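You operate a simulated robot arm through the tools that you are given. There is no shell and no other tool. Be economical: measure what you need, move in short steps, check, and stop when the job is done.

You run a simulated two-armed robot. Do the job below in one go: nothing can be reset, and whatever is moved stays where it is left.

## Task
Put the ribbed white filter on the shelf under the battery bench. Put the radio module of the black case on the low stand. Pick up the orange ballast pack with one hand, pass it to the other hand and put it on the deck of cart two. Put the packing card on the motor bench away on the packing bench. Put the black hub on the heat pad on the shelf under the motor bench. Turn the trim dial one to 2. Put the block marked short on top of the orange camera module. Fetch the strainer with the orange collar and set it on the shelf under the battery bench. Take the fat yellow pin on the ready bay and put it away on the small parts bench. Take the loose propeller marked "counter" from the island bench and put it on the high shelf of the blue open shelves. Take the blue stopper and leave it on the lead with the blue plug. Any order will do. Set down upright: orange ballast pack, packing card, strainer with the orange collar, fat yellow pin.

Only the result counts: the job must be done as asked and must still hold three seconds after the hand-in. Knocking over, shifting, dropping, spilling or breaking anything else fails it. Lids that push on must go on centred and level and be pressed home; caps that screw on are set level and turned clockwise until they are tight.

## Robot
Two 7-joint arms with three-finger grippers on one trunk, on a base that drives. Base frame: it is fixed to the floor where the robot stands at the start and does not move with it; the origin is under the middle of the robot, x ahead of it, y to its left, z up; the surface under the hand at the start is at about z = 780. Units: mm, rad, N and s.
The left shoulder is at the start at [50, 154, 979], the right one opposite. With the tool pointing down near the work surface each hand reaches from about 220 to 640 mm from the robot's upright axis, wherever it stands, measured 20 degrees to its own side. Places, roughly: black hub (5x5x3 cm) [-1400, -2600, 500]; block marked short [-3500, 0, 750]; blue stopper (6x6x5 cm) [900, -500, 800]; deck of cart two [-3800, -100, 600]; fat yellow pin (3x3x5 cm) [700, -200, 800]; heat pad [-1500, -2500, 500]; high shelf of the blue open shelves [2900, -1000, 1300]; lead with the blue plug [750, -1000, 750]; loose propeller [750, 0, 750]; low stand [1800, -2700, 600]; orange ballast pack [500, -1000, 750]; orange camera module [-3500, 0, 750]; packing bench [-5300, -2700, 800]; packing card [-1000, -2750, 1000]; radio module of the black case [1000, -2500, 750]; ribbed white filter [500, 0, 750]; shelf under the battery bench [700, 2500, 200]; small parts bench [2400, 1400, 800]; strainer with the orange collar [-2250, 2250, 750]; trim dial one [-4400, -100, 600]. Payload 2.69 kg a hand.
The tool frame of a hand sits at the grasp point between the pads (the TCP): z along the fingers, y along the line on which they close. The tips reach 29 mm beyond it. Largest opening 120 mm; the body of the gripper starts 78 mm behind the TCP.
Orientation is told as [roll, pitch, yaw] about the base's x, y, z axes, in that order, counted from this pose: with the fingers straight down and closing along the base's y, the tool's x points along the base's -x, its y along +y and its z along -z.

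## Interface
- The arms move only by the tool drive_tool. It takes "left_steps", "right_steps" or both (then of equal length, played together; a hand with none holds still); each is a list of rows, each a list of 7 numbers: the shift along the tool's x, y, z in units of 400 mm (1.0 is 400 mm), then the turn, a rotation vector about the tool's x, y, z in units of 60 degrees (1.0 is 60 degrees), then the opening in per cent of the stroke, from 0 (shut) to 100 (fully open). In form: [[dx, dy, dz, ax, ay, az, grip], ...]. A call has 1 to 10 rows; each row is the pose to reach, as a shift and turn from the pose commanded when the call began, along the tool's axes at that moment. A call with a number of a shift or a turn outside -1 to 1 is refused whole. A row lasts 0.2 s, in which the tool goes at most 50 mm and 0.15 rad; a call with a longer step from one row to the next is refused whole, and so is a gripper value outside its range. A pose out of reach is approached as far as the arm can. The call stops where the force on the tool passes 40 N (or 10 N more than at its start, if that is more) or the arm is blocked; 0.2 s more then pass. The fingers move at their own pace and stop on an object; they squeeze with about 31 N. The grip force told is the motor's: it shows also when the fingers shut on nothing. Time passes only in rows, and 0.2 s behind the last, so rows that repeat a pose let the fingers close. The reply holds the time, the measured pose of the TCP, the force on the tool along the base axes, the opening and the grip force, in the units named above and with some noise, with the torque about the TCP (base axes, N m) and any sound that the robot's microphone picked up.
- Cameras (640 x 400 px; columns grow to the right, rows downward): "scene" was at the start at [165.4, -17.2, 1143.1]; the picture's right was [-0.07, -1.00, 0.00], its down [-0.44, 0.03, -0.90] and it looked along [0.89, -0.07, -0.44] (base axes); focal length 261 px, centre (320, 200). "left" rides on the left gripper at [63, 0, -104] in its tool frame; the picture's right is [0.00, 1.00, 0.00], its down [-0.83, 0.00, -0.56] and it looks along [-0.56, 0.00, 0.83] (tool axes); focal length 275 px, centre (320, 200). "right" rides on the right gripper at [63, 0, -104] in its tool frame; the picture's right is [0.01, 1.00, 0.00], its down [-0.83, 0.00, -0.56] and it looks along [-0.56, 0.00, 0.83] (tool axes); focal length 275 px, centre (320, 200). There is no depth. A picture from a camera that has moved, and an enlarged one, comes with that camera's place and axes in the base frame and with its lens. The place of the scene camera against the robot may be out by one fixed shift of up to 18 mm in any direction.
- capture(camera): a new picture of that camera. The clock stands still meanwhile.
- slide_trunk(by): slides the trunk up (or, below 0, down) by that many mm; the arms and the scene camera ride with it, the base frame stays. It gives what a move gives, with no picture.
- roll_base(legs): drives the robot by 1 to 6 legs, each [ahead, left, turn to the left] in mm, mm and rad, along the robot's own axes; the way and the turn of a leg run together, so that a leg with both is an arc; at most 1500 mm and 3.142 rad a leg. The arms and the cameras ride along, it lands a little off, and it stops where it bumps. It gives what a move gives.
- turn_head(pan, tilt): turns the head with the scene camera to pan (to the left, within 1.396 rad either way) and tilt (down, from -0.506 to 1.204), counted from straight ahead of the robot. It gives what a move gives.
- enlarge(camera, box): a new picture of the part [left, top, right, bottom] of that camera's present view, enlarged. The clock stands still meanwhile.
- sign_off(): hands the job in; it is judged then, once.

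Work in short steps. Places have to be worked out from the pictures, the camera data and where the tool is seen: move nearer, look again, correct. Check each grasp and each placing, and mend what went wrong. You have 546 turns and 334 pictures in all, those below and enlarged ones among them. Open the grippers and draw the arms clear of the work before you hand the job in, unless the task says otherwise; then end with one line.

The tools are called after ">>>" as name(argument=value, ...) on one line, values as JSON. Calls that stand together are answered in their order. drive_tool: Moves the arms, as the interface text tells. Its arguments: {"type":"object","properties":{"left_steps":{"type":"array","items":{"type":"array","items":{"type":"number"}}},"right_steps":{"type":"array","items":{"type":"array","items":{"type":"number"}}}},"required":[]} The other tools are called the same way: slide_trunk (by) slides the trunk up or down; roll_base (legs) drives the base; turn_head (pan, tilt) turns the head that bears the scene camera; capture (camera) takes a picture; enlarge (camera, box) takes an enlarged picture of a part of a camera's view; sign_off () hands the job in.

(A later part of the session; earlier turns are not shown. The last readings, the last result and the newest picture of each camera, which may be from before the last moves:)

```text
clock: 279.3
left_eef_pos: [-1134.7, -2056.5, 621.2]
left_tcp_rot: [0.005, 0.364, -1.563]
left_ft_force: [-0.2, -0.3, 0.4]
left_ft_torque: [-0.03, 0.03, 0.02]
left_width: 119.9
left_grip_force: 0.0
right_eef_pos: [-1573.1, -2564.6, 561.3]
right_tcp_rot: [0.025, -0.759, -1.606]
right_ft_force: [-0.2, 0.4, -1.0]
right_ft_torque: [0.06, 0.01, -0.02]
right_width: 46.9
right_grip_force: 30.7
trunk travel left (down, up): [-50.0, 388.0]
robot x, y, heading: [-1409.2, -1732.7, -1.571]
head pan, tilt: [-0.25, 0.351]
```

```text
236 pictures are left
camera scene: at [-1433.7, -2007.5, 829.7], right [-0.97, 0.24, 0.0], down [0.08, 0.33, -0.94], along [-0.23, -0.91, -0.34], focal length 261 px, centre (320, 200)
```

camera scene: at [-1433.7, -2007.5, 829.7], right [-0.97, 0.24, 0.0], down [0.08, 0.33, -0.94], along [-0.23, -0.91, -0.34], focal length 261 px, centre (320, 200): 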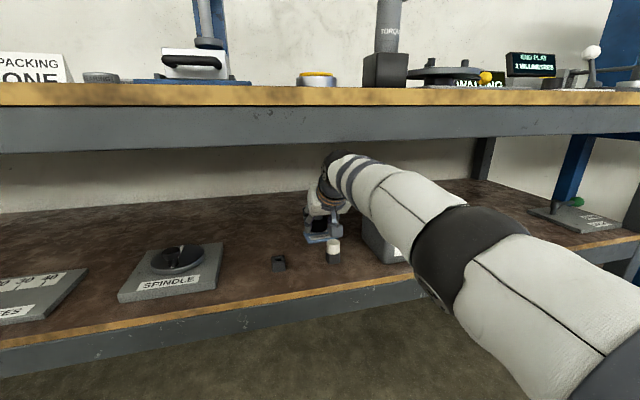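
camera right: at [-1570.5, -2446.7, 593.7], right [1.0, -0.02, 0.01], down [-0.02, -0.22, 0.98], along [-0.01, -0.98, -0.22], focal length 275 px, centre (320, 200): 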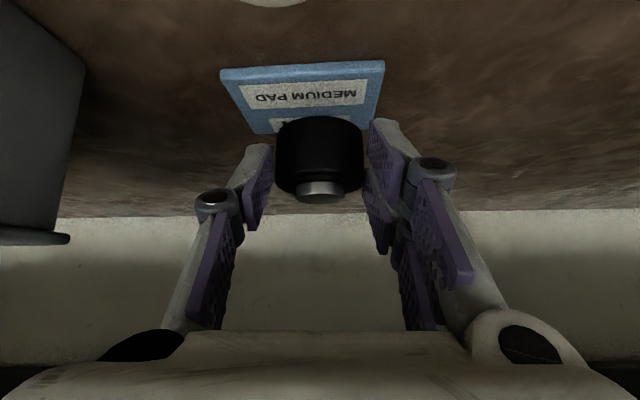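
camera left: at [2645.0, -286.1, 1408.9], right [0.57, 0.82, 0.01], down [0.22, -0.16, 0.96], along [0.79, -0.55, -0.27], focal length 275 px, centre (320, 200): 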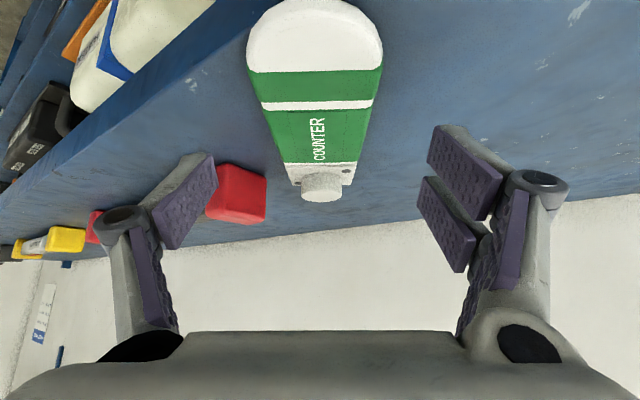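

The white-capped part sits right below the wrist camera; I zoom in to judge the clearance before lowering.

>>> enlarge(camera="scene", box=[260, 180, 420, 280])

```text
4.00 times, centred on (340, 230) of scene
camera zoom: at [-1433.7, -2007.5, 829.7], right [-0.97, 0.24, 0.0], down [0.08, 0.33, -0.94], along [-0.23, -0.91, -0.34], focal length 1044 px, centre (240, 80)
```

zoom: 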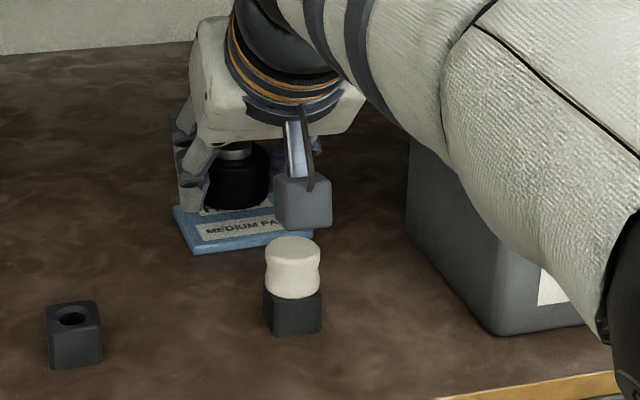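

The camera is in front of the white part (y gap ≈ 14 mm), so lowering straight down is safe. I lower 14 mm, then creep to contact.

>>> drive_tool(right_steps=[[0.012, 0, 0.013, 0, 0, 0, 0], [0.024, 0, 0.0254, 0, 0, 0, 0], [0.028, 0, 0.029, 0, 0, 0, 0], [0.031, 0, 0.0327, 0, 0, 0, 0]])

>>> capture(camera="right")

```text
clock: 280.3
left_eef_pos: [-1134.1, -2056.0, 620.5]
left_tcp_rot: [0.003, 0.363, -1.565]
left_ft_force: [0.9, 1.1, 0.2]
left_ft_torque: [0.01, 0.0, -0.01]
left_width: 120.1
left_grip_force: 0.1
right_eef_pos: [-1572.8, -2563.2, 545.4]
right_tcp_rot: [0.023, -0.761, -1.607]
right_ft_force: [-0.8, 1.5, 0.9]
right_ft_torque: [0.03, 0.1, -0.02]
right_width: 47.0
right_grip_force: 30.8
trunk travel left (down, up): [-50.0, 388.0]
robot x, y, heading: [-1407.1, -1729.5, -1.568]
head pan, tilt: [-0.25, 0.351]
```

```text
234 pictures are left
camera right: at [-1570.4, -2446.6, 576.4], right [1.0, -0.02, 0.01], down [-0.02, -0.22, 0.98], along [-0.01, -0.98, -0.22], focal length 275 px, centre (320, 200)
```

right: 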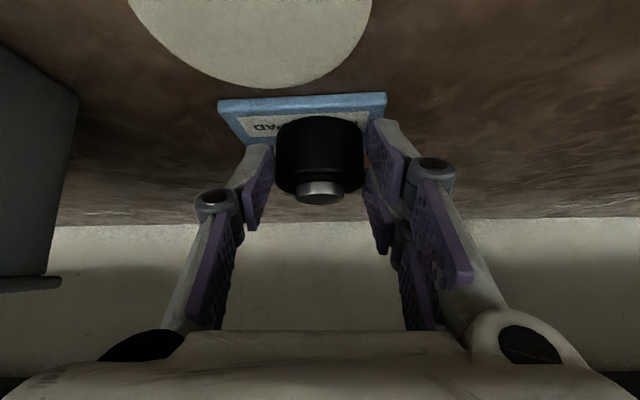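

>>> drive_tool(right_steps=[[0.0035, 0, 0.0037, 0, 0, 0, 0], [0.007, 0, 0.0074, 0, 0, 0, 0]])

```text
clock: 280.9
left_eef_pos: [-1135.4, -2056.3, 621.1]
left_tcp_rot: [0.003, 0.361, -1.562]
left_ft_force: [-1.0, 0.1, -0.3]
left_ft_torque: [-0.02, 0.02, -0.01]
left_width: 120.1
left_grip_force: 0.0
right_eef_pos: [-1572.0, -2563.4, 542.3]
right_tcp_rot: [0.022, -0.768, -1.607]
right_ft_force: [-1.1, 3.7, 16.5]
right_ft_torque: [-0.07, 0.18, -0.02]
right_width: 47.1
right_grip_force: 31.0
trunk travel left (down, up): [-50.0, 388.0]
robot x, y, heading: [-1407.8, -1733.8, -1.572]
head pan, tilt: [-0.25, 0.351]
```

Contact (16 N). I ease off, open, raise about 15 mm and back out with the fingers straddling the white part.

>>> drive_tool(right_steps=[[-0.003, 0, -0.003, 0, 0, 0, 0], [-0.003, 0, -0.003, 0, 0, 0, 65], [-0.003, 0, -0.003, 0, 0, 0, 82], [-0.015, 0, -0.016, 0, 0, 0, 82], [-0.027, 0, -0.029, 0, 0, 0, 82]])

>>> capture(camera="right")

```text
clock: 282.1
left_eef_pos: [-1134.3, -2056.0, 621.7]
left_tcp_rot: [0.003, 0.363, -1.563]
left_ft_force: [0.1, 0.4, -0.5]
left_ft_torque: [-0.02, 0.0, 0.0]
left_width: 119.9
left_grip_force: 0.0
right_eef_pos: [-1572.4, -2563.5, 555.4]
right_tcp_rot: [0.025, -0.761, -1.608]
right_ft_force: [0.4, 0.2, 0.0]
right_ft_torque: [0.01, -0.03, 0.02]
right_width: 98.4
right_grip_force: 0.1
trunk travel left (down, up): [-50.0, 388.0]
robot x, y, heading: [-1409.2, -1733.3, -1.567]
head pan, tilt: [-0.25, 0.351]
```

```text
233 pictures are left
camera right: at [-1570.5, -2446.2, 587.5], right [1.0, -0.02, 0.02], down [-0.02, -0.22, 0.98], along [-0.01, -0.98, -0.22], focal length 275 px, centre (320, 200)
```

right: 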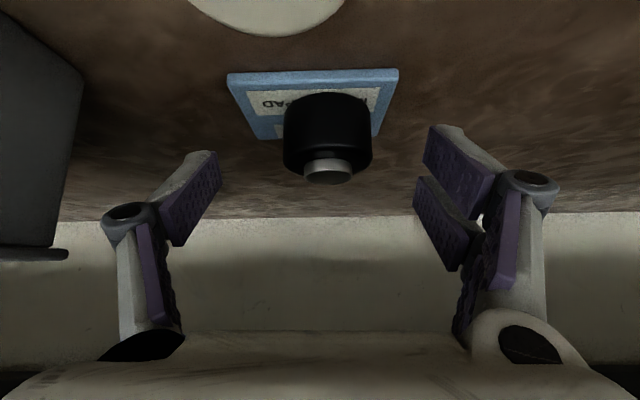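

The hub rests on the heat pad. I back straight out.

>>> roll_base(legs=[[-320, 0, 0]])

>>> capture(camera="scene")

```text
clock: 284.2
left_eef_pos: [-1135.5, -1739.5, 621.3]
left_tcp_rot: [0.003, 0.363, -1.562]
left_ft_force: [0.1, -0.5, 0.8]
left_ft_torque: [-0.03, -0.01, -0.01]
left_width: 119.9
left_grip_force: 0.0
right_eef_pos: [-1573.0, -2247.9, 555.5]
right_tcp_rot: [0.024, -0.76, -1.605]
right_ft_force: [0.0, -0.3, 0.1]
right_ft_torque: [-0.03, 0.01, -0.02]
right_width: 98.7
right_grip_force: 0.1
trunk travel left (down, up): [-50.0, 388.0]
robot x, y, heading: [-1411.7, -1412.8, -1.564]
head pan, tilt: [-0.25, 0.351]
```

```text
232 pictures are left
camera scene: at [-1434.8, -1690.6, 829.7], right [-0.97, 0.24, 0.0], down [0.08, 0.33, -0.94], along [-0.23, -0.91, -0.34], focal length 261 px, centre (320, 200)
```

scene: 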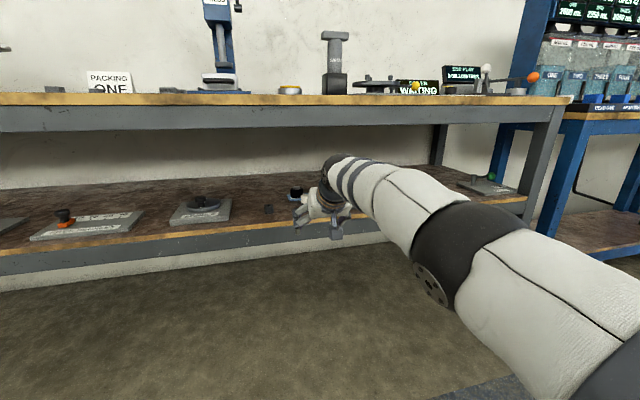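

Now I raise the trunk, bring the right hand back to a normal pose, and check the shelf.

>>> slide_trunk(by=300)

>>> drive_tool(right_steps=[[0.09, 0, -0.07, 0, 0.1, 0, 100], [0.18, 0, -0.14, 0, 0.2, 0, 100], [0.27, 0, -0.21, 0, 0.3, 0, 100], [0.36, 0, -0.28, 0, 0.4, 0, 100], [0.45, 0, -0.35, 0, 0.5, 0, 100], [0.52, 0, -0.42, 0, 0.6, 0, 100], [0.58, 0, -0.47, 0, 0.726, 0, 100]])

>>> turn_head(pan=0, tilt=0.5)

>>> capture(camera="scene")

```text
clock: 287.2
left_eef_pos: [-1135.0, -1739.6, 921.5]
left_tcp_rot: [0.004, 0.362, -1.561]
left_ft_force: [0.6, -0.9, 0.2]
left_ft_torque: [0.04, 0.0, -0.02]
left_width: 120.0
left_grip_force: 0.1
right_eef_pos: [-1572.6, -2173.5, 1122.4]
right_tcp_rot: [0.058, -1.121, -1.633]
right_ft_force: [-0.6, -0.6, -0.1]
right_ft_torque: [0.0, 0.01, -0.01]
right_width: 98.4
right_grip_force: 0.2
trunk travel left (down, up): [-350.0, 88.0]
robot x, y, heading: [-1410.5, -1417.7, -1.566]
head pan, tilt: [-0.25, 0.351]
```

```text
clock: 288.8
left_eef_pos: [-1136.5, -1740.3, 921.7]
left_tcp_rot: [0.003, 0.362, -1.561]
left_ft_force: [0.3, -0.1, -0.7]
left_ft_torque: [0.0, 0.03, 0.02]
left_width: 120.0
left_grip_force: 0.1
right_eef_pos: [-1545.8, -2018.1, 1064.0]
right_tcp_rot: [0.026, -0.358, -1.591]
right_ft_force: [0.8, 0.3, 0.3]
right_ft_torque: [-0.03, 0.02, 0.01]
right_width: 119.9
right_grip_force: 0.1
right hand out of reach, approached as far as the arm can: row 1, 2, 3, 4, 5, 6, 7
trunk travel left (down, up): [-350.0, 88.0]
robot x, y, heading: [-1412.3, -1415.5, -1.568]
head pan, tilt: [-0.25, 0.351]
```

```text
clock: 289.6
left_eef_pos: [-1134.5, -1739.3, 921.2]
left_tcp_rot: [0.003, 0.363, -1.563]
left_ft_force: [0.4, 0.3, 0.1]
left_ft_torque: [0.0, 0.0, -0.02]
left_width: 120.1
left_grip_force: 0.0
right_eef_pos: [-1545.1, -2017.8, 1061.9]
right_tcp_rot: [0.025, -0.359, -1.591]
right_ft_force: [0.2, -1.1, -0.2]
right_ft_torque: [0.0, -0.02, -0.02]
right_width: 120.0
right_grip_force: 0.1
trunk travel left (down, up): [-350.0, 88.0]
robot x, y, heading: [-1408.7, -1418.0, -1.565]
head pan, tilt: [0.0, 0.499]
```

```text
231 pictures are left
camera scene: at [-1412.4, -1594.2, 1139.6], right [-1.0, -0.01, 0.0], down [0.0, 0.48, -0.88], along [0.0, -0.88, -0.48], focal length 261 px, centre (320, 200)
```

scene: 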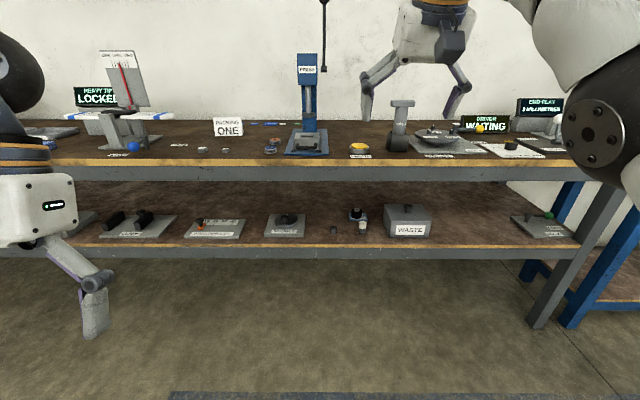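

The hub, nut and white part all stand properly. I bring both arms to a standard ready pose.

>>> drive_tool(left_steps=[[-0.04, -0.05, -0.06, 0, -0.07, 0, 100], [-0.08, -0.1, -0.12, 0, -0.14, 0, 100], [-0.12, -0.16, -0.18, 0, -0.21, 0, 100], [-0.17, -0.22, -0.24, 0, -0.28, 0, 100], [-0.224, -0.28, -0.31, 0, -0.346, 0, 100]], right_steps=[[0.07, 0, 0.01, 0, 0.07, 0, 100], [0.14, 0, 0.02, 0, 0.14, 0, 100], [0.21, 0, 0.025, 0, 0.21, 0, 100], [0.28, 0, 0.03, 0, 0.28, 0, 100], [0.333, 0, 0.035, 0, 0.343, 0, 100]])

```text
clock: 290.8
left_eef_pos: [-1248.3, -1868.7, 1006.0]
left_tcp_rot: [0.0, -0.001, -1.564]
left_ft_force: [-0.1, -0.5, -0.1]
left_ft_torque: [0.02, 0.01, -0.04]
left_width: 119.9
left_grip_force: 0.0
right_eef_pos: [-1531.7, -1961.1, 1009.1]
right_tcp_rot: [0.023, 0.003, -1.581]
right_ft_force: [-0.5, -0.5, -0.6]
right_ft_torque: [0.03, -0.02, 0.01]
right_width: 119.7
right_grip_force: 0.1
right hand out of reach, approached as far as the arm can: row 1, 2, 3, 4, 5
trunk travel left (down, up): [-350.0, 88.0]
robot x, y, heading: [-1406.9, -1417.4, -1.566]
head pan, tilt: [0.0, 0.499]
```

Card PACKING ONE is at about (-1026,-2680). I'll use the left hand with robot x ≈ -1177; first I fold the right hand back so it misses the press.

>>> drive_tool(right_steps=[[0.05, -0.08, 0, 0, 0, 0, 100], [0.12, -0.16, 0, 0, 0, 0, 100], [0.2, -0.23, 0, 0, 0, 0, 100], [0.28, -0.3, 0, 0, 0, 0, 100], [0.36, -0.36, 0, 0, 0, 0, 100], [0.45, -0.4, 0, 0, 0, 0, 100], [0.53, -0.42, 0, 0, 0, 0, 100]])

>>> roll_base(legs=[[450, 230, 0]])

>>> capture(camera="scene")

>>> capture(camera="left")

```text
clock: 292.4
left_eef_pos: [-1248.2, -1868.5, 1006.0]
left_tcp_rot: [0.004, 0.0, -1.564]
left_ft_force: [0.3, 0.1, -0.2]
left_ft_torque: [0.0, 0.04, 0.0]
left_width: 120.1
left_grip_force: 0.0
right_eef_pos: [-1724.8, -1959.1, 1018.7]
right_tcp_rot: [0.024, -0.001, -1.583]
right_ft_force: [-0.2, -0.2, 0.9]
right_ft_torque: [0.02, 0.0, 0.01]
right_width: 120.0
right_grip_force: 0.1
right hand out of reach, approached as far as the arm can: row 1, 2, 3, 4, 5, 6, 7
trunk travel left (down, up): [-350.0, 88.0]
robot x, y, heading: [-1406.8, -1412.5, -1.563]
head pan, tilt: [0.0, 0.499]
```

```text
clock: 295.3
left_eef_pos: [-1017.7, -2315.0, 1005.1]
left_tcp_rot: [0.004, -0.001, -1.566]
left_ft_force: [-0.1, 0.4, 0.3]
left_ft_torque: [0.04, 0.04, -0.02]
left_width: 120.1
left_grip_force: 0.1
right_eef_pos: [-1495.6, -2402.8, 1017.3]
right_tcp_rot: [0.024, -0.003, -1.583]
right_ft_force: [0.8, -0.2, -0.3]
right_ft_torque: [0.0, 0.0, -0.01]
right_width: 119.8
right_grip_force: 0.0
trunk travel left (down, up): [-350.0, 88.0]
robot x, y, heading: [-1177.2, -1863.7, -1.565]
head pan, tilt: [0.0, 0.499]
```

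```text
230 pictures are left
camera scene: at [-1182.9, -2041.3, 1139.5], right [-1.0, 0.0, 0.0], down [0.0, 0.48, -0.88], along [0.0, -0.88, -0.48], focal length 261 px, centre (320, 200)
```

scene: 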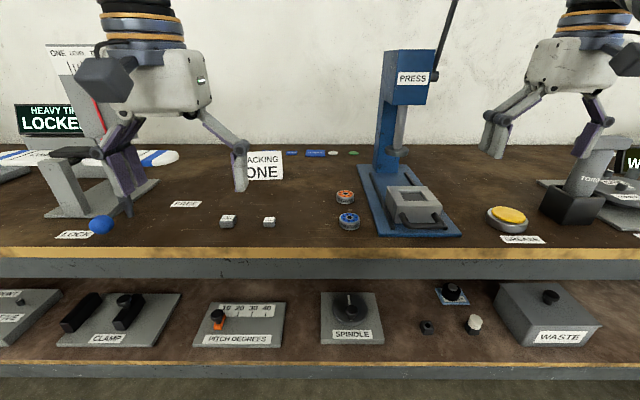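

```text
229 pictures are left
camera left: at [-1017.8, -2252.7, 1110.7], right [1.0, 0.0, 0.0], down [0.0, -0.83, 0.56], along [0.0, -0.56, -0.83], focal length 275 px, centre (320, 200)
```

left: 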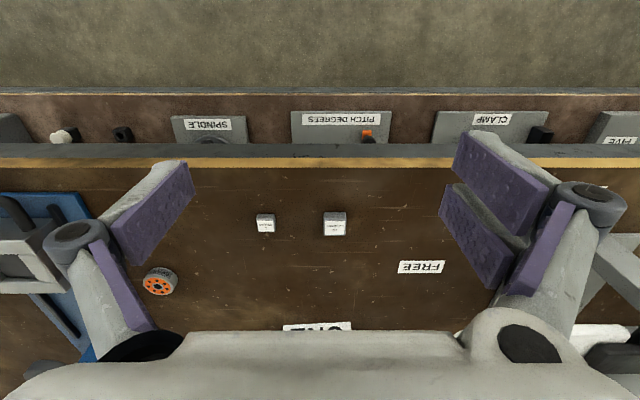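

The right hand did not fold back. I use the trick that worked before (up and out first, then back).

>>> drive_tool(right_steps=[[-0.05, 0, -0.08, 0, 0, 0, 100], [-0.02, -0.1, -0.08, 0, 0, 0, 100], [0.05, -0.15, -0.08, 0, 0, 0, 100], [0.14, -0.16, -0.08, 0, 0, 0, 100], [0.24, -0.16, -0.08, 0, 0, 0, 100], [0.34, -0.16, -0.05, 0, 0, 0, 100], [0.44, -0.16, -0.05, 0, 0, 0, 100], [0.54, -0.16, -0.05, 0, 0, 0, 100]])

```text
clock: 297.1
left_eef_pos: [-1017.1, -2315.0, 1005.6]
left_tcp_rot: [0.004, -0.001, -1.565]
left_ft_force: [-0.4, 0.8, 0.2]
left_ft_torque: [-0.02, 0.02, 0.0]
left_width: 120.1
left_grip_force: 0.0
right_eef_pos: [-1560.2, -2346.3, 1048.9]
right_tcp_rot: [0.024, -0.005, -1.584]
right_ft_force: [0.3, 0.2, -0.6]
right_ft_torque: [0.01, 0.0, 0.03]
right_width: 119.8
right_grip_force: 0.1
right hand out of reach, approached as far as the arm can: row 1, 2, 3, 5, 6, 7, 8
trunk travel left (down, up): [-350.0, 88.0]
robot x, y, heading: [-1179.0, -1864.6, -1.56]
head pan, tilt: [0.0, 0.499]
```

The right hand is now far enough out (x -1560) to clear the press. I yaw the left tool 90° and roll ahead 200 mm to view the card.

>>> drive_tool(left_steps=[[0, 0, 0, 0, 0, 0.14, 80], [0, 0, 0, 0, 0, 0.28, 80], [0, 0, 0, 0, 0, 0.42, 80], [0, 0, 0, 0, 0, 0.56, 80], [0, 0, 0, 0, 0, 0.7, 80], [0, 0, 0, 0, 0, 0.84, 80], [0, 0, 0, 0, 0, 0.98, 80]])

>>> drive_tool(left_steps=[[0, 0, 0, 0, 0, 0.14, 80], [0, 0, 0, 0, 0, 0.28, 80], [0, 0, 0, 0, 0, 0.42, 80], [0, 0, 0, 0, 0, 0.52, 80]])

>>> roll_base(legs=[[180, 0, 0]])

>>> capture(camera="left")

>>> capture(camera="scene")

```text
clock: 298.7
left_eef_pos: [-1018.9, -2314.3, 1006.7]
left_tcp_rot: [0.002, 0.001, -2.594]
left_ft_force: [-0.6, 0.0, -0.7]
left_ft_torque: [0.0, 0.0, -0.02]
left_width: 96.1
left_grip_force: 0.1
right_eef_pos: [-1559.2, -2346.1, 1050.5]
right_tcp_rot: [0.025, -0.002, -1.583]
right_ft_force: [-0.1, -0.5, -0.3]
right_ft_torque: [-0.03, -0.03, 0.0]
right_width: 120.0
right_grip_force: 0.0
trunk travel left (down, up): [-350.0, 88.0]
robot x, y, heading: [-1181.6, -1862.0, -1.562]
head pan, tilt: [0.0, 0.499]
```

```text
clock: 299.7
left_eef_pos: [-1018.1, -2314.3, 1006.0]
left_tcp_rot: [-0.001, 0.002, -3.138]
left_ft_force: [-0.6, -0.1, 0.2]
left_ft_torque: [-0.01, 0.02, -0.02]
left_width: 96.2
left_grip_force: 0.0
right_eef_pos: [-1560.2, -2346.5, 1048.9]
right_tcp_rot: [0.024, -0.002, -1.583]
right_ft_force: [0.3, 0.2, -1.1]
right_ft_torque: [0.0, 0.01, -0.03]
right_width: 120.1
right_grip_force: 0.1
trunk travel left (down, up): [-350.0, 88.0]
robot x, y, heading: [-1181.5, -1859.9, -1.564]
head pan, tilt: [0.0, 0.499]
```

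```text
clock: 301.2
left_eef_pos: [-1017.2, -2493.7, 1006.7]
left_tcp_rot: [0.001, 0.004, -3.137]
left_ft_force: [-0.8, -0.3, 0.9]
left_ft_torque: [0.01, -0.02, 0.0]
left_width: 96.2
left_grip_force: 0.0
right_eef_pos: [-1560.3, -2525.3, 1048.8]
right_tcp_rot: [0.023, -0.002, -1.583]
right_ft_force: [-0.1, 0.7, -0.5]
right_ft_torque: [0.02, 0.02, -0.01]
right_width: 119.9
right_grip_force: 0.1
trunk travel left (down, up): [-350.0, 88.0]
robot x, y, heading: [-1180.6, -2040.0, -1.563]
head pan, tilt: [0.0, 0.499]
```

```text
228 pictures are left
camera left: at [-953.7, -2493.9, 1110.9], right [0.0, -1.0, 0.0], down [-0.83, 0.0, 0.55], along [-0.55, 0.0, -0.83], focal length 275 px, centre (320, 200)
```

left: 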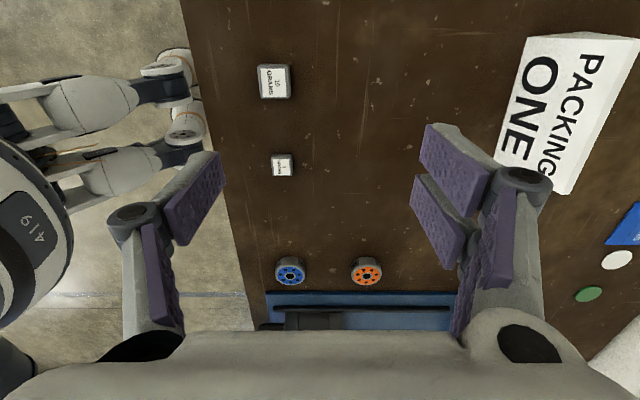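

```text
227 pictures are left
camera scene: at [-1182.2, -2219.5, 1139.5], right [-1.0, 0.0, 0.0], down [0.0, 0.48, -0.88], along [0.0, -0.88, -0.48], focal length 261 px, centre (320, 200)
```

scene: 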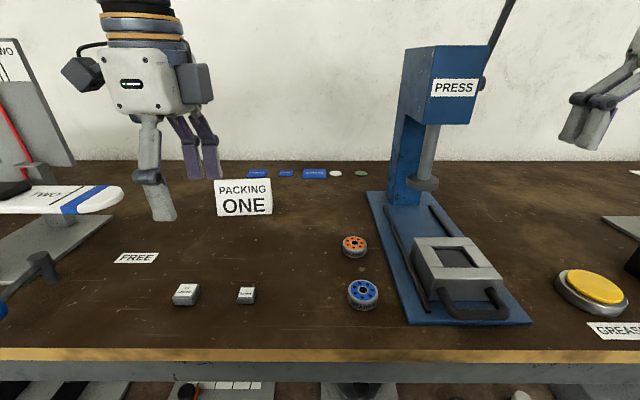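

It's a tent card, ridge along x turned ≈ 7.5°, centre about (-1021,-2677), top ≈ 932. I roll in 90 mm, align and descend to grip near the top.

>>> roll_base(legs=[[90, 0, 0]])

>>> drive_tool(left_steps=[[-0.01, 0.1, 0, 0, 0, -0.06, 80], [-0.01, 0.2, 0, 0, 0, -0.124, 80], [-0.01, 0.232, 0.04, 0, 0, -0.124, 80]])

>>> capture(camera="left")

>>> capture(camera="scene")

```text
clock: 302.3
left_eef_pos: [-1015.9, -2583.1, 1006.9]
left_tcp_rot: [0.0, 0.003, -3.136]
left_ft_force: [0.1, -0.8, -1.1]
left_ft_torque: [0.04, 0.01, 0.03]
left_width: 96.0
left_grip_force: 0.1
right_eef_pos: [-1558.8, -2614.3, 1050.4]
right_tcp_rot: [0.025, -0.002, -1.582]
right_ft_force: [-0.3, -1.1, 0.4]
right_ft_torque: [0.04, 0.0, 0.0]
right_width: 119.9
right_grip_force: 0.2
trunk travel left (down, up): [-350.0, 88.0]
robot x, y, heading: [-1176.0, -2131.0, -1.568]
head pan, tilt: [0.0, 0.499]
```

```text
clock: 303.1
left_eef_pos: [-1020.1, -2676.3, 989.9]
left_tcp_rot: [-0.001, 0.004, -3.004]
left_ft_force: [-0.1, -0.5, -0.5]
left_ft_torque: [0.03, -0.01, 0.0]
left_width: 95.9
left_grip_force: 0.0
right_eef_pos: [-1557.1, -2614.3, 1049.3]
right_tcp_rot: [0.023, -0.003, -1.58]
right_ft_force: [0.6, -0.4, -1.0]
right_ft_torque: [0.02, -0.01, 0.01]
right_width: 120.0
right_grip_force: 0.1
trunk travel left (down, up): [-350.0, 88.0]
robot x, y, heading: [-1179.4, -2126.4, -1.565]
head pan, tilt: [0.0, 0.499]
```

```text
226 pictures are left
camera left: at [-957.9, -2668.3, 1094.6], right [0.13, -0.99, 0.0], down [-0.83, -0.11, 0.55], along [-0.55, -0.07, -0.83], focal length 275 px, centre (320, 200)
```

left: 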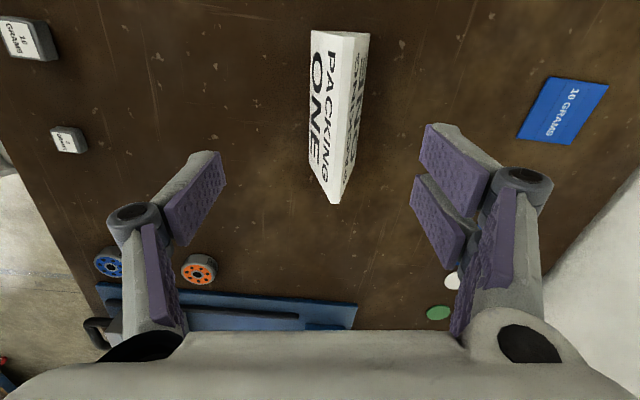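

```text
225 pictures are left
camera scene: at [-1181.6, -2308.1, 1139.6], right [-1.0, -0.01, 0.0], down [0.0, 0.48, -0.88], along [0.0, -0.88, -0.48], focal length 261 px, centre (320, 200)
```

scene: 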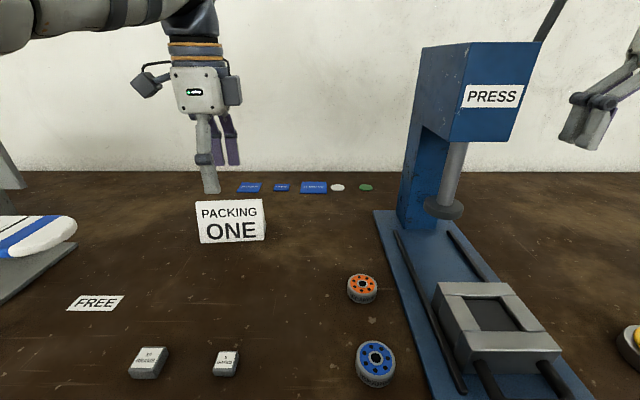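

Ridge centre is at about (-1016,-2686), base ≈ 30 mm deep. I centre on it, descend to TCP 885 and close.

>>> drive_tool(left_steps=[[0.006, 0.026, 0.06, 0, 0, 0, 80], [0.006, 0.026, 0.16, 0, 0, 0, 80], [0.006, 0.026, 0.262, 0, 0, 0, 80], [0.006, 0.026, 0.262, 0, 0, 0, 0], [0.006, 0.026, 0.262, 0, 0, 0, 0], [0.006, 0.026, 0.262, 0, 0, 0, 0]])

>>> capture(camera="left")

>>> capture(camera="scene")

```text
clock: 304.5
left_eef_pos: [-1014.9, -2685.3, 884.5]
left_tcp_rot: [0.0, 0.003, -3.007]
left_ft_force: [0.5, 0.8, 0.8]
left_ft_torque: [0.06, 0.02, -0.03]
left_width: 38.9
left_grip_force: 31.1
right_eef_pos: [-1558.5, -2613.7, 1049.6]
right_tcp_rot: [0.026, -0.003, -1.581]
right_ft_force: [0.4, 0.1, 0.6]
right_ft_torque: [-0.01, 0.03, 0.01]
right_width: 120.1
right_grip_force: 0.0
trunk travel left (down, up): [-350.0, 88.0]
robot x, y, heading: [-1180.2, -2132.3, -1.566]
head pan, tilt: [0.0, 0.499]
```

```text
224 pictures are left
camera left: at [-952.8, -2677.2, 990.5], right [0.13, -0.99, 0.0], down [-0.83, -0.11, 0.55], along [-0.55, -0.07, -0.83], focal length 275 px, centre (320, 200)
```

left: 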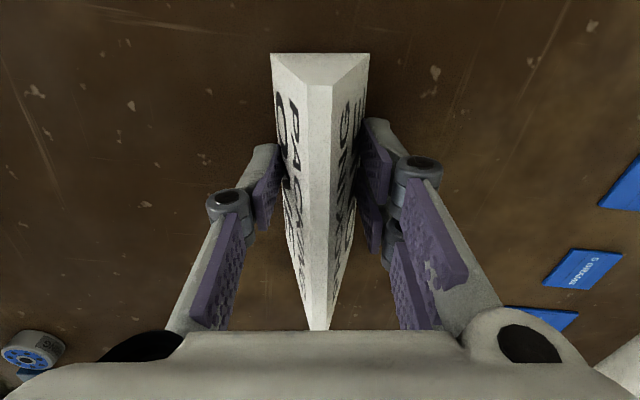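

```text
223 pictures are left
camera scene: at [-1181.7, -2307.9, 1139.6], right [-1.0, -0.01, 0.0], down [0.0, 0.48, -0.88], along [0.0, -0.88, -0.48], focal length 261 px, centre (320, 200)
```

scene: 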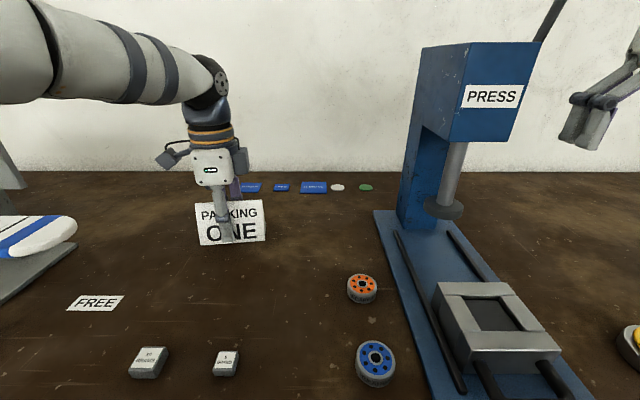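

Gripped (38.9 mm). I lift it and check that it doesn't slip.

>>> drive_tool(left_steps=[[0, 0, -0.05, 0, 0, 0, 0], [0, 0, -0.12, 0, 0, 0, 0], [0, 0, -0.22, 0, 0, 0, 0], [0, 0, -0.32, 0, 0, 0, 0]])

>>> capture(camera="left")

```text
clock: 305.5
left_eef_pos: [-1016.0, -2683.7, 1002.7]
left_tcp_rot: [-0.001, 0.003, -3.005]
left_ft_force: [-0.5, -0.2, 0.2]
left_ft_torque: [0.01, 0.03, -0.02]
left_width: 38.5
left_grip_force: 30.5
left hand out of reach, approached as far as the arm can: row 4
right_eef_pos: [-1558.9, -2613.2, 1050.6]
right_tcp_rot: [0.026, -0.001, -1.582]
right_ft_force: [0.3, -0.2, 0.2]
right_ft_torque: [0.0, 0.01, 0.01]
right_width: 120.2
right_grip_force: 0.1
trunk travel left (down, up): [-350.0, 88.0]
robot x, y, heading: [-1179.7, -2135.0, -1.57]
head pan, tilt: [0.0, 0.499]
```

```text
222 pictures are left
camera left: at [-954.4, -2674.9, 1107.3], right [0.13, -0.99, 0.0], down [-0.83, -0.11, 0.55], along [-0.55, -0.07, -0.83], focal length 275 px, centre (320, 200)
```

left: 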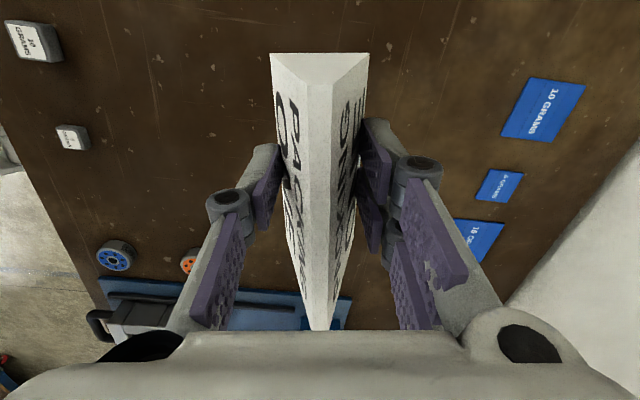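

Held firmly. I back out to the aisle and look along -x toward the packing bench.

>>> roll_base(legs=[[-480, 0, 0]])

>>> turn_head(pan=-1.39, tilt=0.2)

>>> capture(camera="scene")

```text
clock: 308.4
left_eef_pos: [-1019.3, -2199.8, 1002.6]
left_tcp_rot: [-0.001, 0.003, -3.007]
left_ft_force: [0.7, 0.5, -0.1]
left_ft_torque: [-0.01, 0.0, 0.01]
left_width: 38.6
left_grip_force: 30.4
right_eef_pos: [-1560.8, -2131.3, 1050.0]
right_tcp_rot: [0.025, -0.005, -1.583]
right_ft_force: [-0.4, 0.8, 0.4]
right_ft_torque: [-0.02, 0.0, 0.0]
right_width: 119.8
right_grip_force: 0.1
trunk travel left (down, up): [-350.0, 88.0]
robot x, y, heading: [-1180.5, -1642.5, -1.567]
head pan, tilt: [0.0, 0.499]
```

```text
clock: 309.9
left_eef_pos: [-1020.1, -2200.8, 1002.9]
left_tcp_rot: [0.0, 0.003, -3.008]
left_ft_force: [-0.1, 0.0, -0.4]
left_ft_torque: [0.0, -0.02, -0.03]
left_width: 38.4
left_grip_force: 30.5
right_eef_pos: [-1560.1, -2131.3, 1049.2]
right_tcp_rot: [0.024, -0.003, -1.583]
right_ft_force: [0.1, 0.3, 0.0]
right_ft_torque: [0.0, 0.0, -0.02]
right_width: 119.8
right_grip_force: 0.2
trunk travel left (down, up): [-350.0, 88.0]
robot x, y, heading: [-1184.6, -1651.3, -1.569]
head pan, tilt: [-1.389, 0.201]
```

```text
221 pictures are left
camera scene: at [-1276.1, -1751.6, 1167.3], right [-0.19, 0.98, 0.0], down [0.2, 0.04, -0.98], along [-0.96, -0.18, -0.2], focal length 261 px, centre (320, 200)
```

scene: 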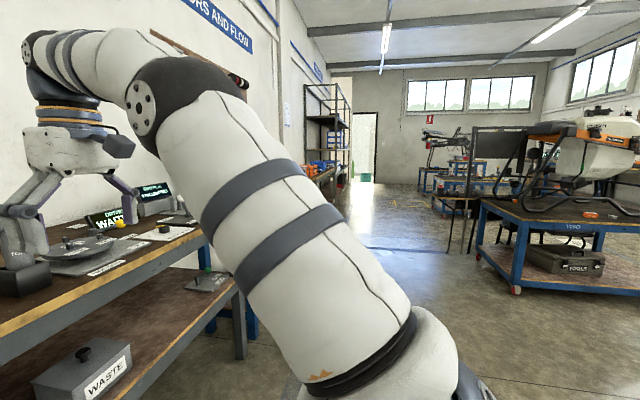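

The aisle is open. I strafe along it to x ≈ -4000 and look toward the packing bench.

>>> roll_base(legs=[[0, -1400, 0], [0, -1400, 0]])

>>> turn_head(pan=-0.9, tilt=0.3)

>>> capture(camera="scene")

```text
clock: 331.3
left_eef_pos: [-3816.4, -2196.7, 1002.4]
left_tcp_rot: [0.001, 0.003, -3.017]
left_ft_force: [-0.4, -0.1, 0.6]
left_ft_torque: [-0.02, 0.02, -0.01]
left_width: 37.5
left_grip_force: 30.9
right_eef_pos: [-4358.7, -2122.3, 1049.4]
right_tcp_rot: [0.023, -0.003, -1.593]
right_ft_force: [0.0, 0.7, -0.5]
right_ft_torque: [0.0, -0.03, -0.02]
right_width: 119.7
right_grip_force: 0.1
trunk travel left (down, up): [-350.0, 88.0]
robot x, y, heading: [-3973.2, -1638.2, -1.574]
head pan, tilt: [-1.389, 0.201]
```

```text
clock: 332.2
left_eef_pos: [-3816.1, -2196.1, 1001.8]
left_tcp_rot: [0.0, 0.001, -3.015]
left_ft_force: [0.3, -0.4, -0.8]
left_ft_torque: [-0.04, -0.02, 0.02]
left_width: 37.3
left_grip_force: 31.0
right_eef_pos: [-4358.0, -2122.7, 1050.5]
right_tcp_rot: [0.025, -0.002, -1.591]
right_ft_force: [0.1, -0.5, -0.2]
right_ft_torque: [-0.04, 0.01, 0.02]
right_width: 120.1
right_grip_force: 0.0
trunk travel left (down, up): [-350.0, 88.0]
robot x, y, heading: [-3973.7, -1639.9, -1.576]
head pan, tilt: [-0.901, 0.3]
```

```text
220 pictures are left
camera scene: at [-4050.7, -1787.2, 1158.0], right [-0.62, 0.79, 0.0], down [0.23, 0.18, -0.96], along [-0.75, -0.59, -0.3], focal length 261 px, centre (320, 200)
```

scene: 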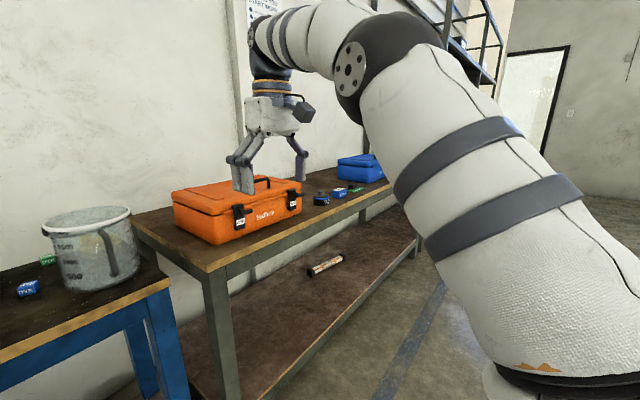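

I move on to the packing bench (x ≈ -5150) and look at its top.

>>> roll_base(legs=[[0, -1150, 0]])

>>> turn_head(pan=0, tilt=0.4)

>>> capture(camera="scene")

>>> capture(camera="left")

```text
clock: 341.3
left_eef_pos: [-4966.7, -2190.6, 1001.0]
left_tcp_rot: [0.0, 0.004, -3.021]
left_ft_force: [-0.6, -0.2, 0.2]
left_ft_torque: [0.0, 0.02, 0.02]
left_width: 36.8
left_grip_force: 31.2
right_eef_pos: [-5508.4, -2110.8, 1049.6]
right_tcp_rot: [0.024, -0.003, -1.597]
right_ft_force: [0.3, -0.1, -0.1]
right_ft_torque: [0.0, 0.02, -0.01]
right_width: 119.9
right_grip_force: 0.0
trunk travel left (down, up): [-350.0, 88.0]
robot x, y, heading: [-5122.2, -1632.4, -1.588]
head pan, tilt: [-0.901, 0.3]
```

```text
clock: 342.5
left_eef_pos: [-4967.7, -2188.5, 1002.6]
left_tcp_rot: [0.0, 0.002, -3.022]
left_ft_force: [0.8, -0.3, -0.6]
left_ft_torque: [-0.01, -0.03, 0.02]
left_width: 37.0
left_grip_force: 31.0
right_eef_pos: [-5508.4, -2111.9, 1050.1]
right_tcp_rot: [0.025, -0.004, -1.596]
right_ft_force: [-0.1, -0.4, -0.3]
right_ft_torque: [0.02, 0.01, 0.0]
right_width: 119.9
right_grip_force: 0.0
trunk travel left (down, up): [-350.0, 88.0]
robot x, y, heading: [-5119.9, -1631.1, -1.581]
head pan, tilt: [0.0, 0.4]
```

```text
219 pictures are left
camera scene: at [-5126.7, -1813.3, 1148.7], right [-1.0, 0.01, 0.0], down [0.0, 0.39, -0.92], along [-0.01, -0.92, -0.39], focal length 261 px, centre (320, 200)
```

scene: 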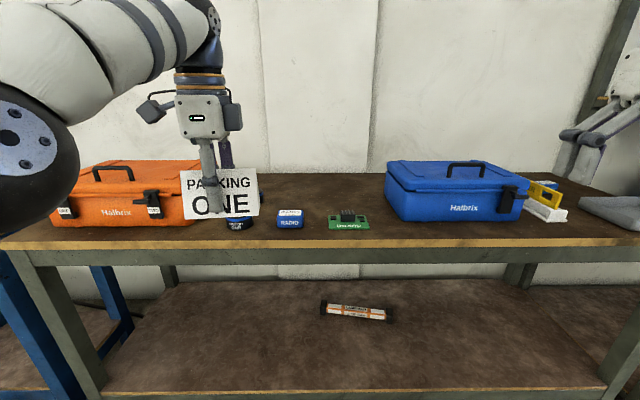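

```text
218 pictures are left
camera left: at [-4905.0, -2181.9, 1107.3], right [0.12, -0.99, 0.0], down [-0.83, -0.1, 0.55], along [-0.55, -0.06, -0.83], focal length 275 px, centre (320, 200)
```

left: 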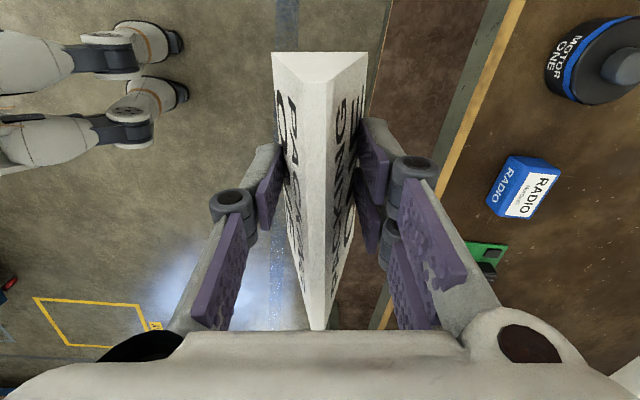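

There's another RADIO (blue) here. I zoom on its label and on the cases to check which radio belongs to the black case.

>>> enlarge(camera="left", box=[470, 130, 590, 290])

>>> enlarge(camera="scene", box=[0, 140, 320, 340])

>>> enlarge(camera="scene", box=[320, 140, 640, 340])

```text
2.50 times, centred on (530, 210) of left
camera zoom: at [-4905.0, -2181.9, 1107.3], right [0.12, -0.99, 0.0], down [-0.83, -0.1, 0.55], along [-0.55, -0.06, -0.83], focal length 688 px, centre (-205, 175)
```

zoom: 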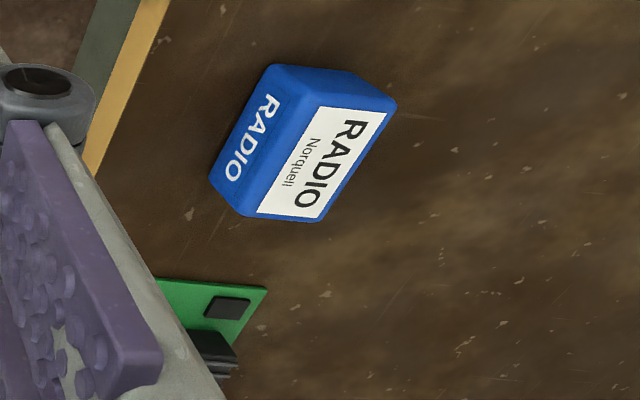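

```text
2.00 times, centred on (160, 240) of scene
camera zoom: at [-5126.7, -1813.3, 1148.7], right [-1.0, 0.01, 0.0], down [0.0, 0.39, -0.92], along [-0.01, -0.92, -0.39], focal length 522 px, centre (640, 120)
```

zoom: 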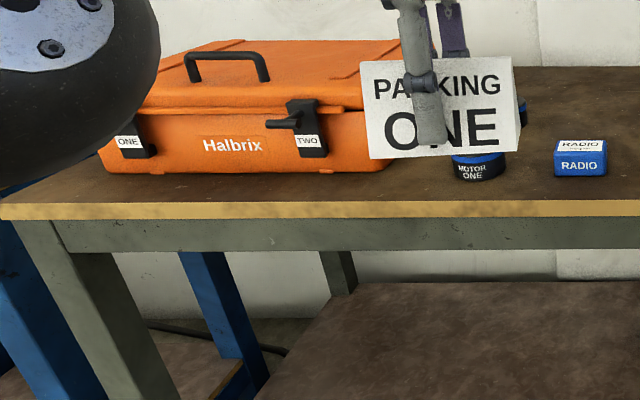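

```text
2.00 times, centred on (480, 240) of scene
camera zoom: at [-5126.7, -1813.3, 1148.7], right [-1.0, 0.01, 0.0], down [0.0, 0.39, -0.92], along [-0.01, -0.92, -0.39], focal length 522 px, centre (0, 120)
```

zoom: 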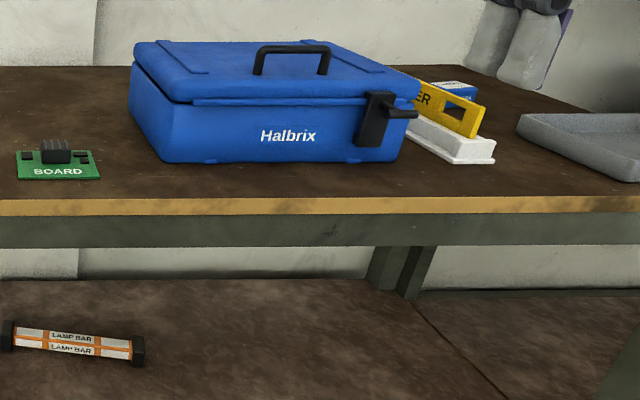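

The blue-cased Norquell radio here confirms the grey/black-cased one was right. Free space for the card is behind the radio and board, about (-5130,-2640). I move in.

>>> roll_base(legs=[[250, -165, 0], [180, 0, 0]])

>>> capture(camera="scene")

>>> capture(camera="left")

```text
clock: 345.7
left_eef_pos: [-5135.2, -2617.5, 1001.9]
left_tcp_rot: [0.001, 0.005, -3.015]
left_ft_force: [-0.6, 0.7, -0.1]
left_ft_torque: [0.02, 0.0, 0.02]
left_width: 36.2
left_grip_force: 31.1
right_eef_pos: [-5675.7, -2540.7, 1048.0]
right_tcp_rot: [0.026, -0.001, -1.591]
right_ft_force: [-0.1, 0.8, -0.3]
right_ft_torque: [0.03, 0.01, 0.03]
right_width: 120.0
right_grip_force: 0.1
trunk travel left (down, up): [-350.0, 88.0]
robot x, y, heading: [-5293.6, -2060.6, -1.576]
head pan, tilt: [0.0, 0.4]
```

```text
214 pictures are left
camera scene: at [-5294.6, -2241.0, 1148.6], right [-1.0, 0.01, 0.0], down [0.0, 0.39, -0.92], along [-0.01, -0.92, -0.39], focal length 261 px, centre (320, 200)
```

scene: 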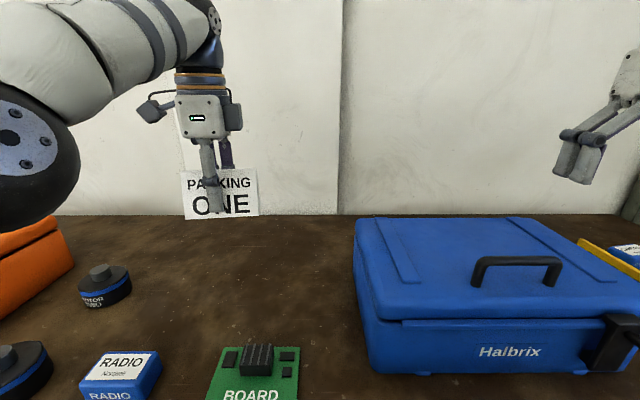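

```text
213 pictures are left
camera left: at [-5071.5, -2608.8, 1106.9], right [0.12, -0.99, 0.0], down [-0.83, -0.1, 0.55], along [-0.55, -0.07, -0.83], focal length 275 px, centre (320, 200)
```

left: 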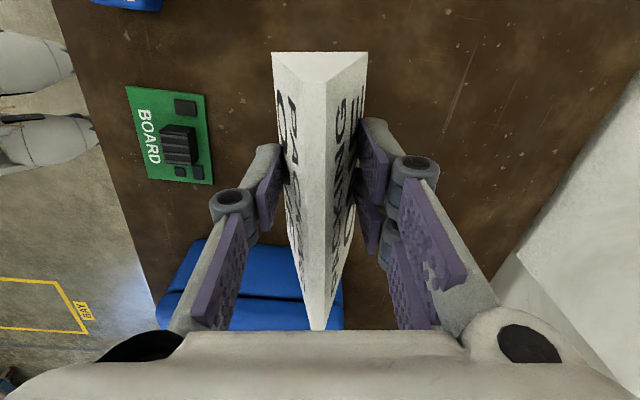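

Clear below. I lower quickly to 872, then slowly until contact.

>>> drive_tool(left_steps=[[0, 0, 0.11, 0, 0, 0, 0], [0, 0, 0.22, 0, 0, 0, 0], [0, 0, 0.32, 0, 0, 0, 0], [0, 0, 0.335, 0, 0, 0, 0], [0, 0, 0.35, 0, 0, 0, 0], [0, 0, 0.365, 0, 0, 0, 0]])

>>> capture(camera="scene")

```text
clock: 347.1
left_eef_pos: [-5133.6, -2615.7, 856.6]
left_tcp_rot: [0.0, 0.001, -3.014]
left_ft_force: [-0.7, 1.2, 0.8]
left_ft_torque: [0.01, 0.0, 0.04]
left_width: 36.4
left_grip_force: 30.6
right_eef_pos: [-5675.9, -2540.5, 1049.7]
right_tcp_rot: [0.024, -0.004, -1.594]
right_ft_force: [-0.2, -1.1, 0.0]
right_ft_torque: [-0.02, 0.03, -0.02]
right_width: 119.7
right_grip_force: 0.1
trunk travel left (down, up): [-350.0, 88.0]
robot x, y, heading: [-5290.6, -2058.7, -1.581]
head pan, tilt: [0.0, 0.4]
```

```text
212 pictures are left
camera scene: at [-5294.6, -2240.4, 1148.7], right [-1.0, 0.01, 0.0], down [0.0, 0.39, -0.92], along [-0.01, -0.92, -0.39], focal length 261 px, centre (320, 200)
```

scene: 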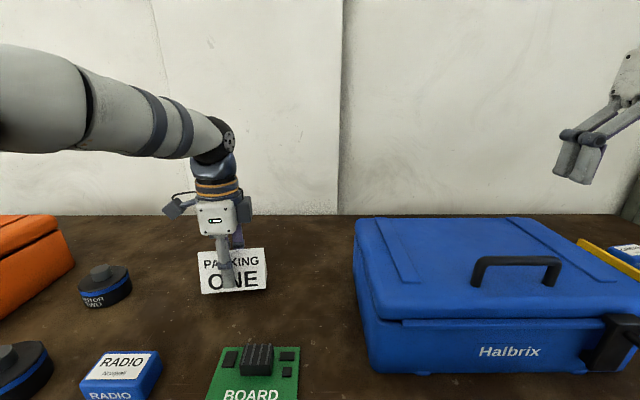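

>>> drive_tool(left_steps=[[0, 0, 0.008, 0, 0, 0, 0], [0, 0, 0.016, 0, 0, 0, 0], [0, 0, 0.024, 0, 0, 0, 0], [0, 0, 0.032, 0, 0, 0, 0]])

```text
clock: 348.1
left_eef_pos: [-5133.4, -2615.5, 843.1]
left_tcp_rot: [-0.001, 0.004, -3.016]
left_ft_force: [0.2, 0.2, 0.1]
left_ft_torque: [-0.01, -0.02, 0.02]
left_width: 36.2
left_grip_force: 30.8
right_eef_pos: [-5674.3, -2540.7, 1048.8]
right_tcp_rot: [0.024, -0.005, -1.592]
right_ft_force: [0.4, 0.7, -0.1]
right_ft_torque: [-0.03, 0.04, 0.0]
right_width: 119.9
right_grip_force: 0.1
trunk travel left (down, up): [-350.0, 88.0]
robot x, y, heading: [-5290.0, -2062.6, -1.58]
head pan, tilt: [0.0, 0.4]
```

No contact yet; more slow rows.

>>> drive_tool(left_steps=[[0, 0, 0.008, 0, 0, 0, 0], [0, 0, 0.016, 0, 0, 0, 0], [0, 0, 0.024, 0, 0, 0, 0], [0, 0, 0.032, 0, 0, 0, 0]])

```text
clock: 349.0
left_eef_pos: [-5133.9, -2616.2, 839.6]
left_tcp_rot: [0.013, 0.001, -3.016]
left_ft_force: [-0.7, 7.7, 21.3]
left_ft_torque: [0.46, -0.24, 0.08]
left_width: 36.8
left_grip_force: 31.1
right_eef_pos: [-5674.5, -2538.6, 1051.1]
right_tcp_rot: [0.025, -0.005, -1.593]
right_ft_force: [-0.7, 0.0, -0.4]
right_ft_torque: [0.01, -0.03, -0.01]
right_width: 119.9
right_grip_force: 0.0
trunk travel left (down, up): [-350.0, 88.0]
robot x, y, heading: [-5291.5, -2061.9, -1.577]
head pan, tilt: [0.0, 0.4]
stopped in row 4 (left hand): the force on the tool passed its limit at 43 N (the readings are from after the stop); the commanded pose is now the measured one
```

Contact. I open and lift off, then check the card.

>>> drive_tool(left_steps=[[0, 0, -0.005, 0, 0, 0, 0], [0, 0, -0.005, 0, 0, 0, 45], [0, 0, -0.005, 0, 0, 0, 75], [0, 0, -0.1, 0, 0, 0, 75], [0, 0, -0.2, 0, 0, 0, 75], [0, 0, -0.32, 0, 0, 0, 75]])

>>> capture(camera="scene")

>>> capture(camera="left")

```text
clock: 350.4
left_eef_pos: [-5133.8, -2615.4, 963.1]
left_tcp_rot: [0.01, -0.001, -3.016]
left_ft_force: [-0.4, 0.6, 0.2]
left_ft_torque: [-0.05, 0.02, -0.01]
left_width: 90.0
left_grip_force: 0.0
right_eef_pos: [-5676.5, -2539.4, 1050.4]
right_tcp_rot: [0.026, -0.003, -1.595]
right_ft_force: [0.0, -0.5, -0.3]
right_ft_torque: [0.02, -0.02, -0.02]
right_width: 120.0
right_grip_force: 0.0
trunk travel left (down, up): [-350.0, 88.0]
robot x, y, heading: [-5289.8, -2064.0, -1.579]
head pan, tilt: [0.0, 0.4]
```

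```text
211 pictures are left
camera scene: at [-5294.7, -2240.1, 1148.8], right [-1.0, 0.01, 0.0], down [0.0, 0.39, -0.92], along [-0.01, -0.92, -0.39], focal length 261 px, centre (320, 200)
```

scene: 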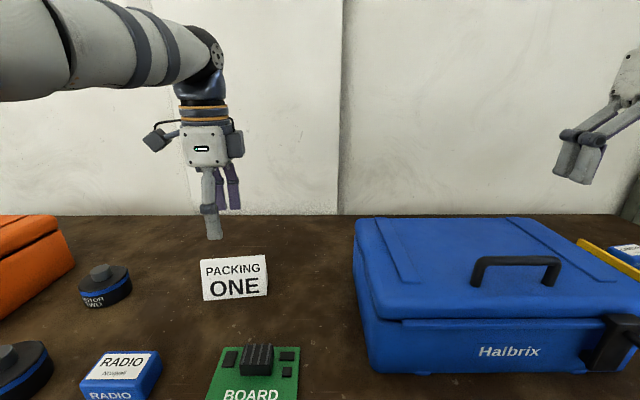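

```text
210 pictures are left
camera left: at [-5070.4, -2607.3, 1069.1], right [0.12, -0.99, 0.01], down [-0.83, -0.09, 0.56], along [-0.55, -0.07, -0.83], focal length 275 px, centre (320, 200)
```

left: 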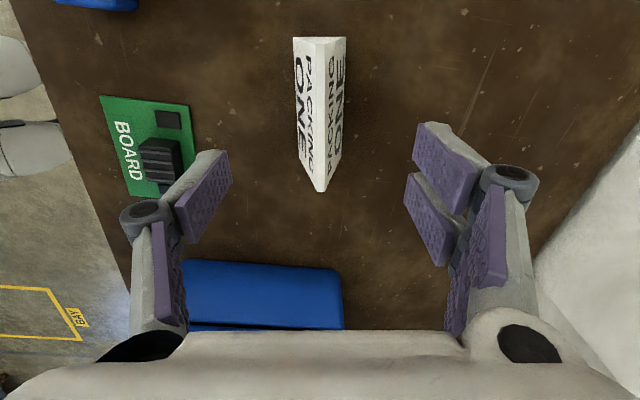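

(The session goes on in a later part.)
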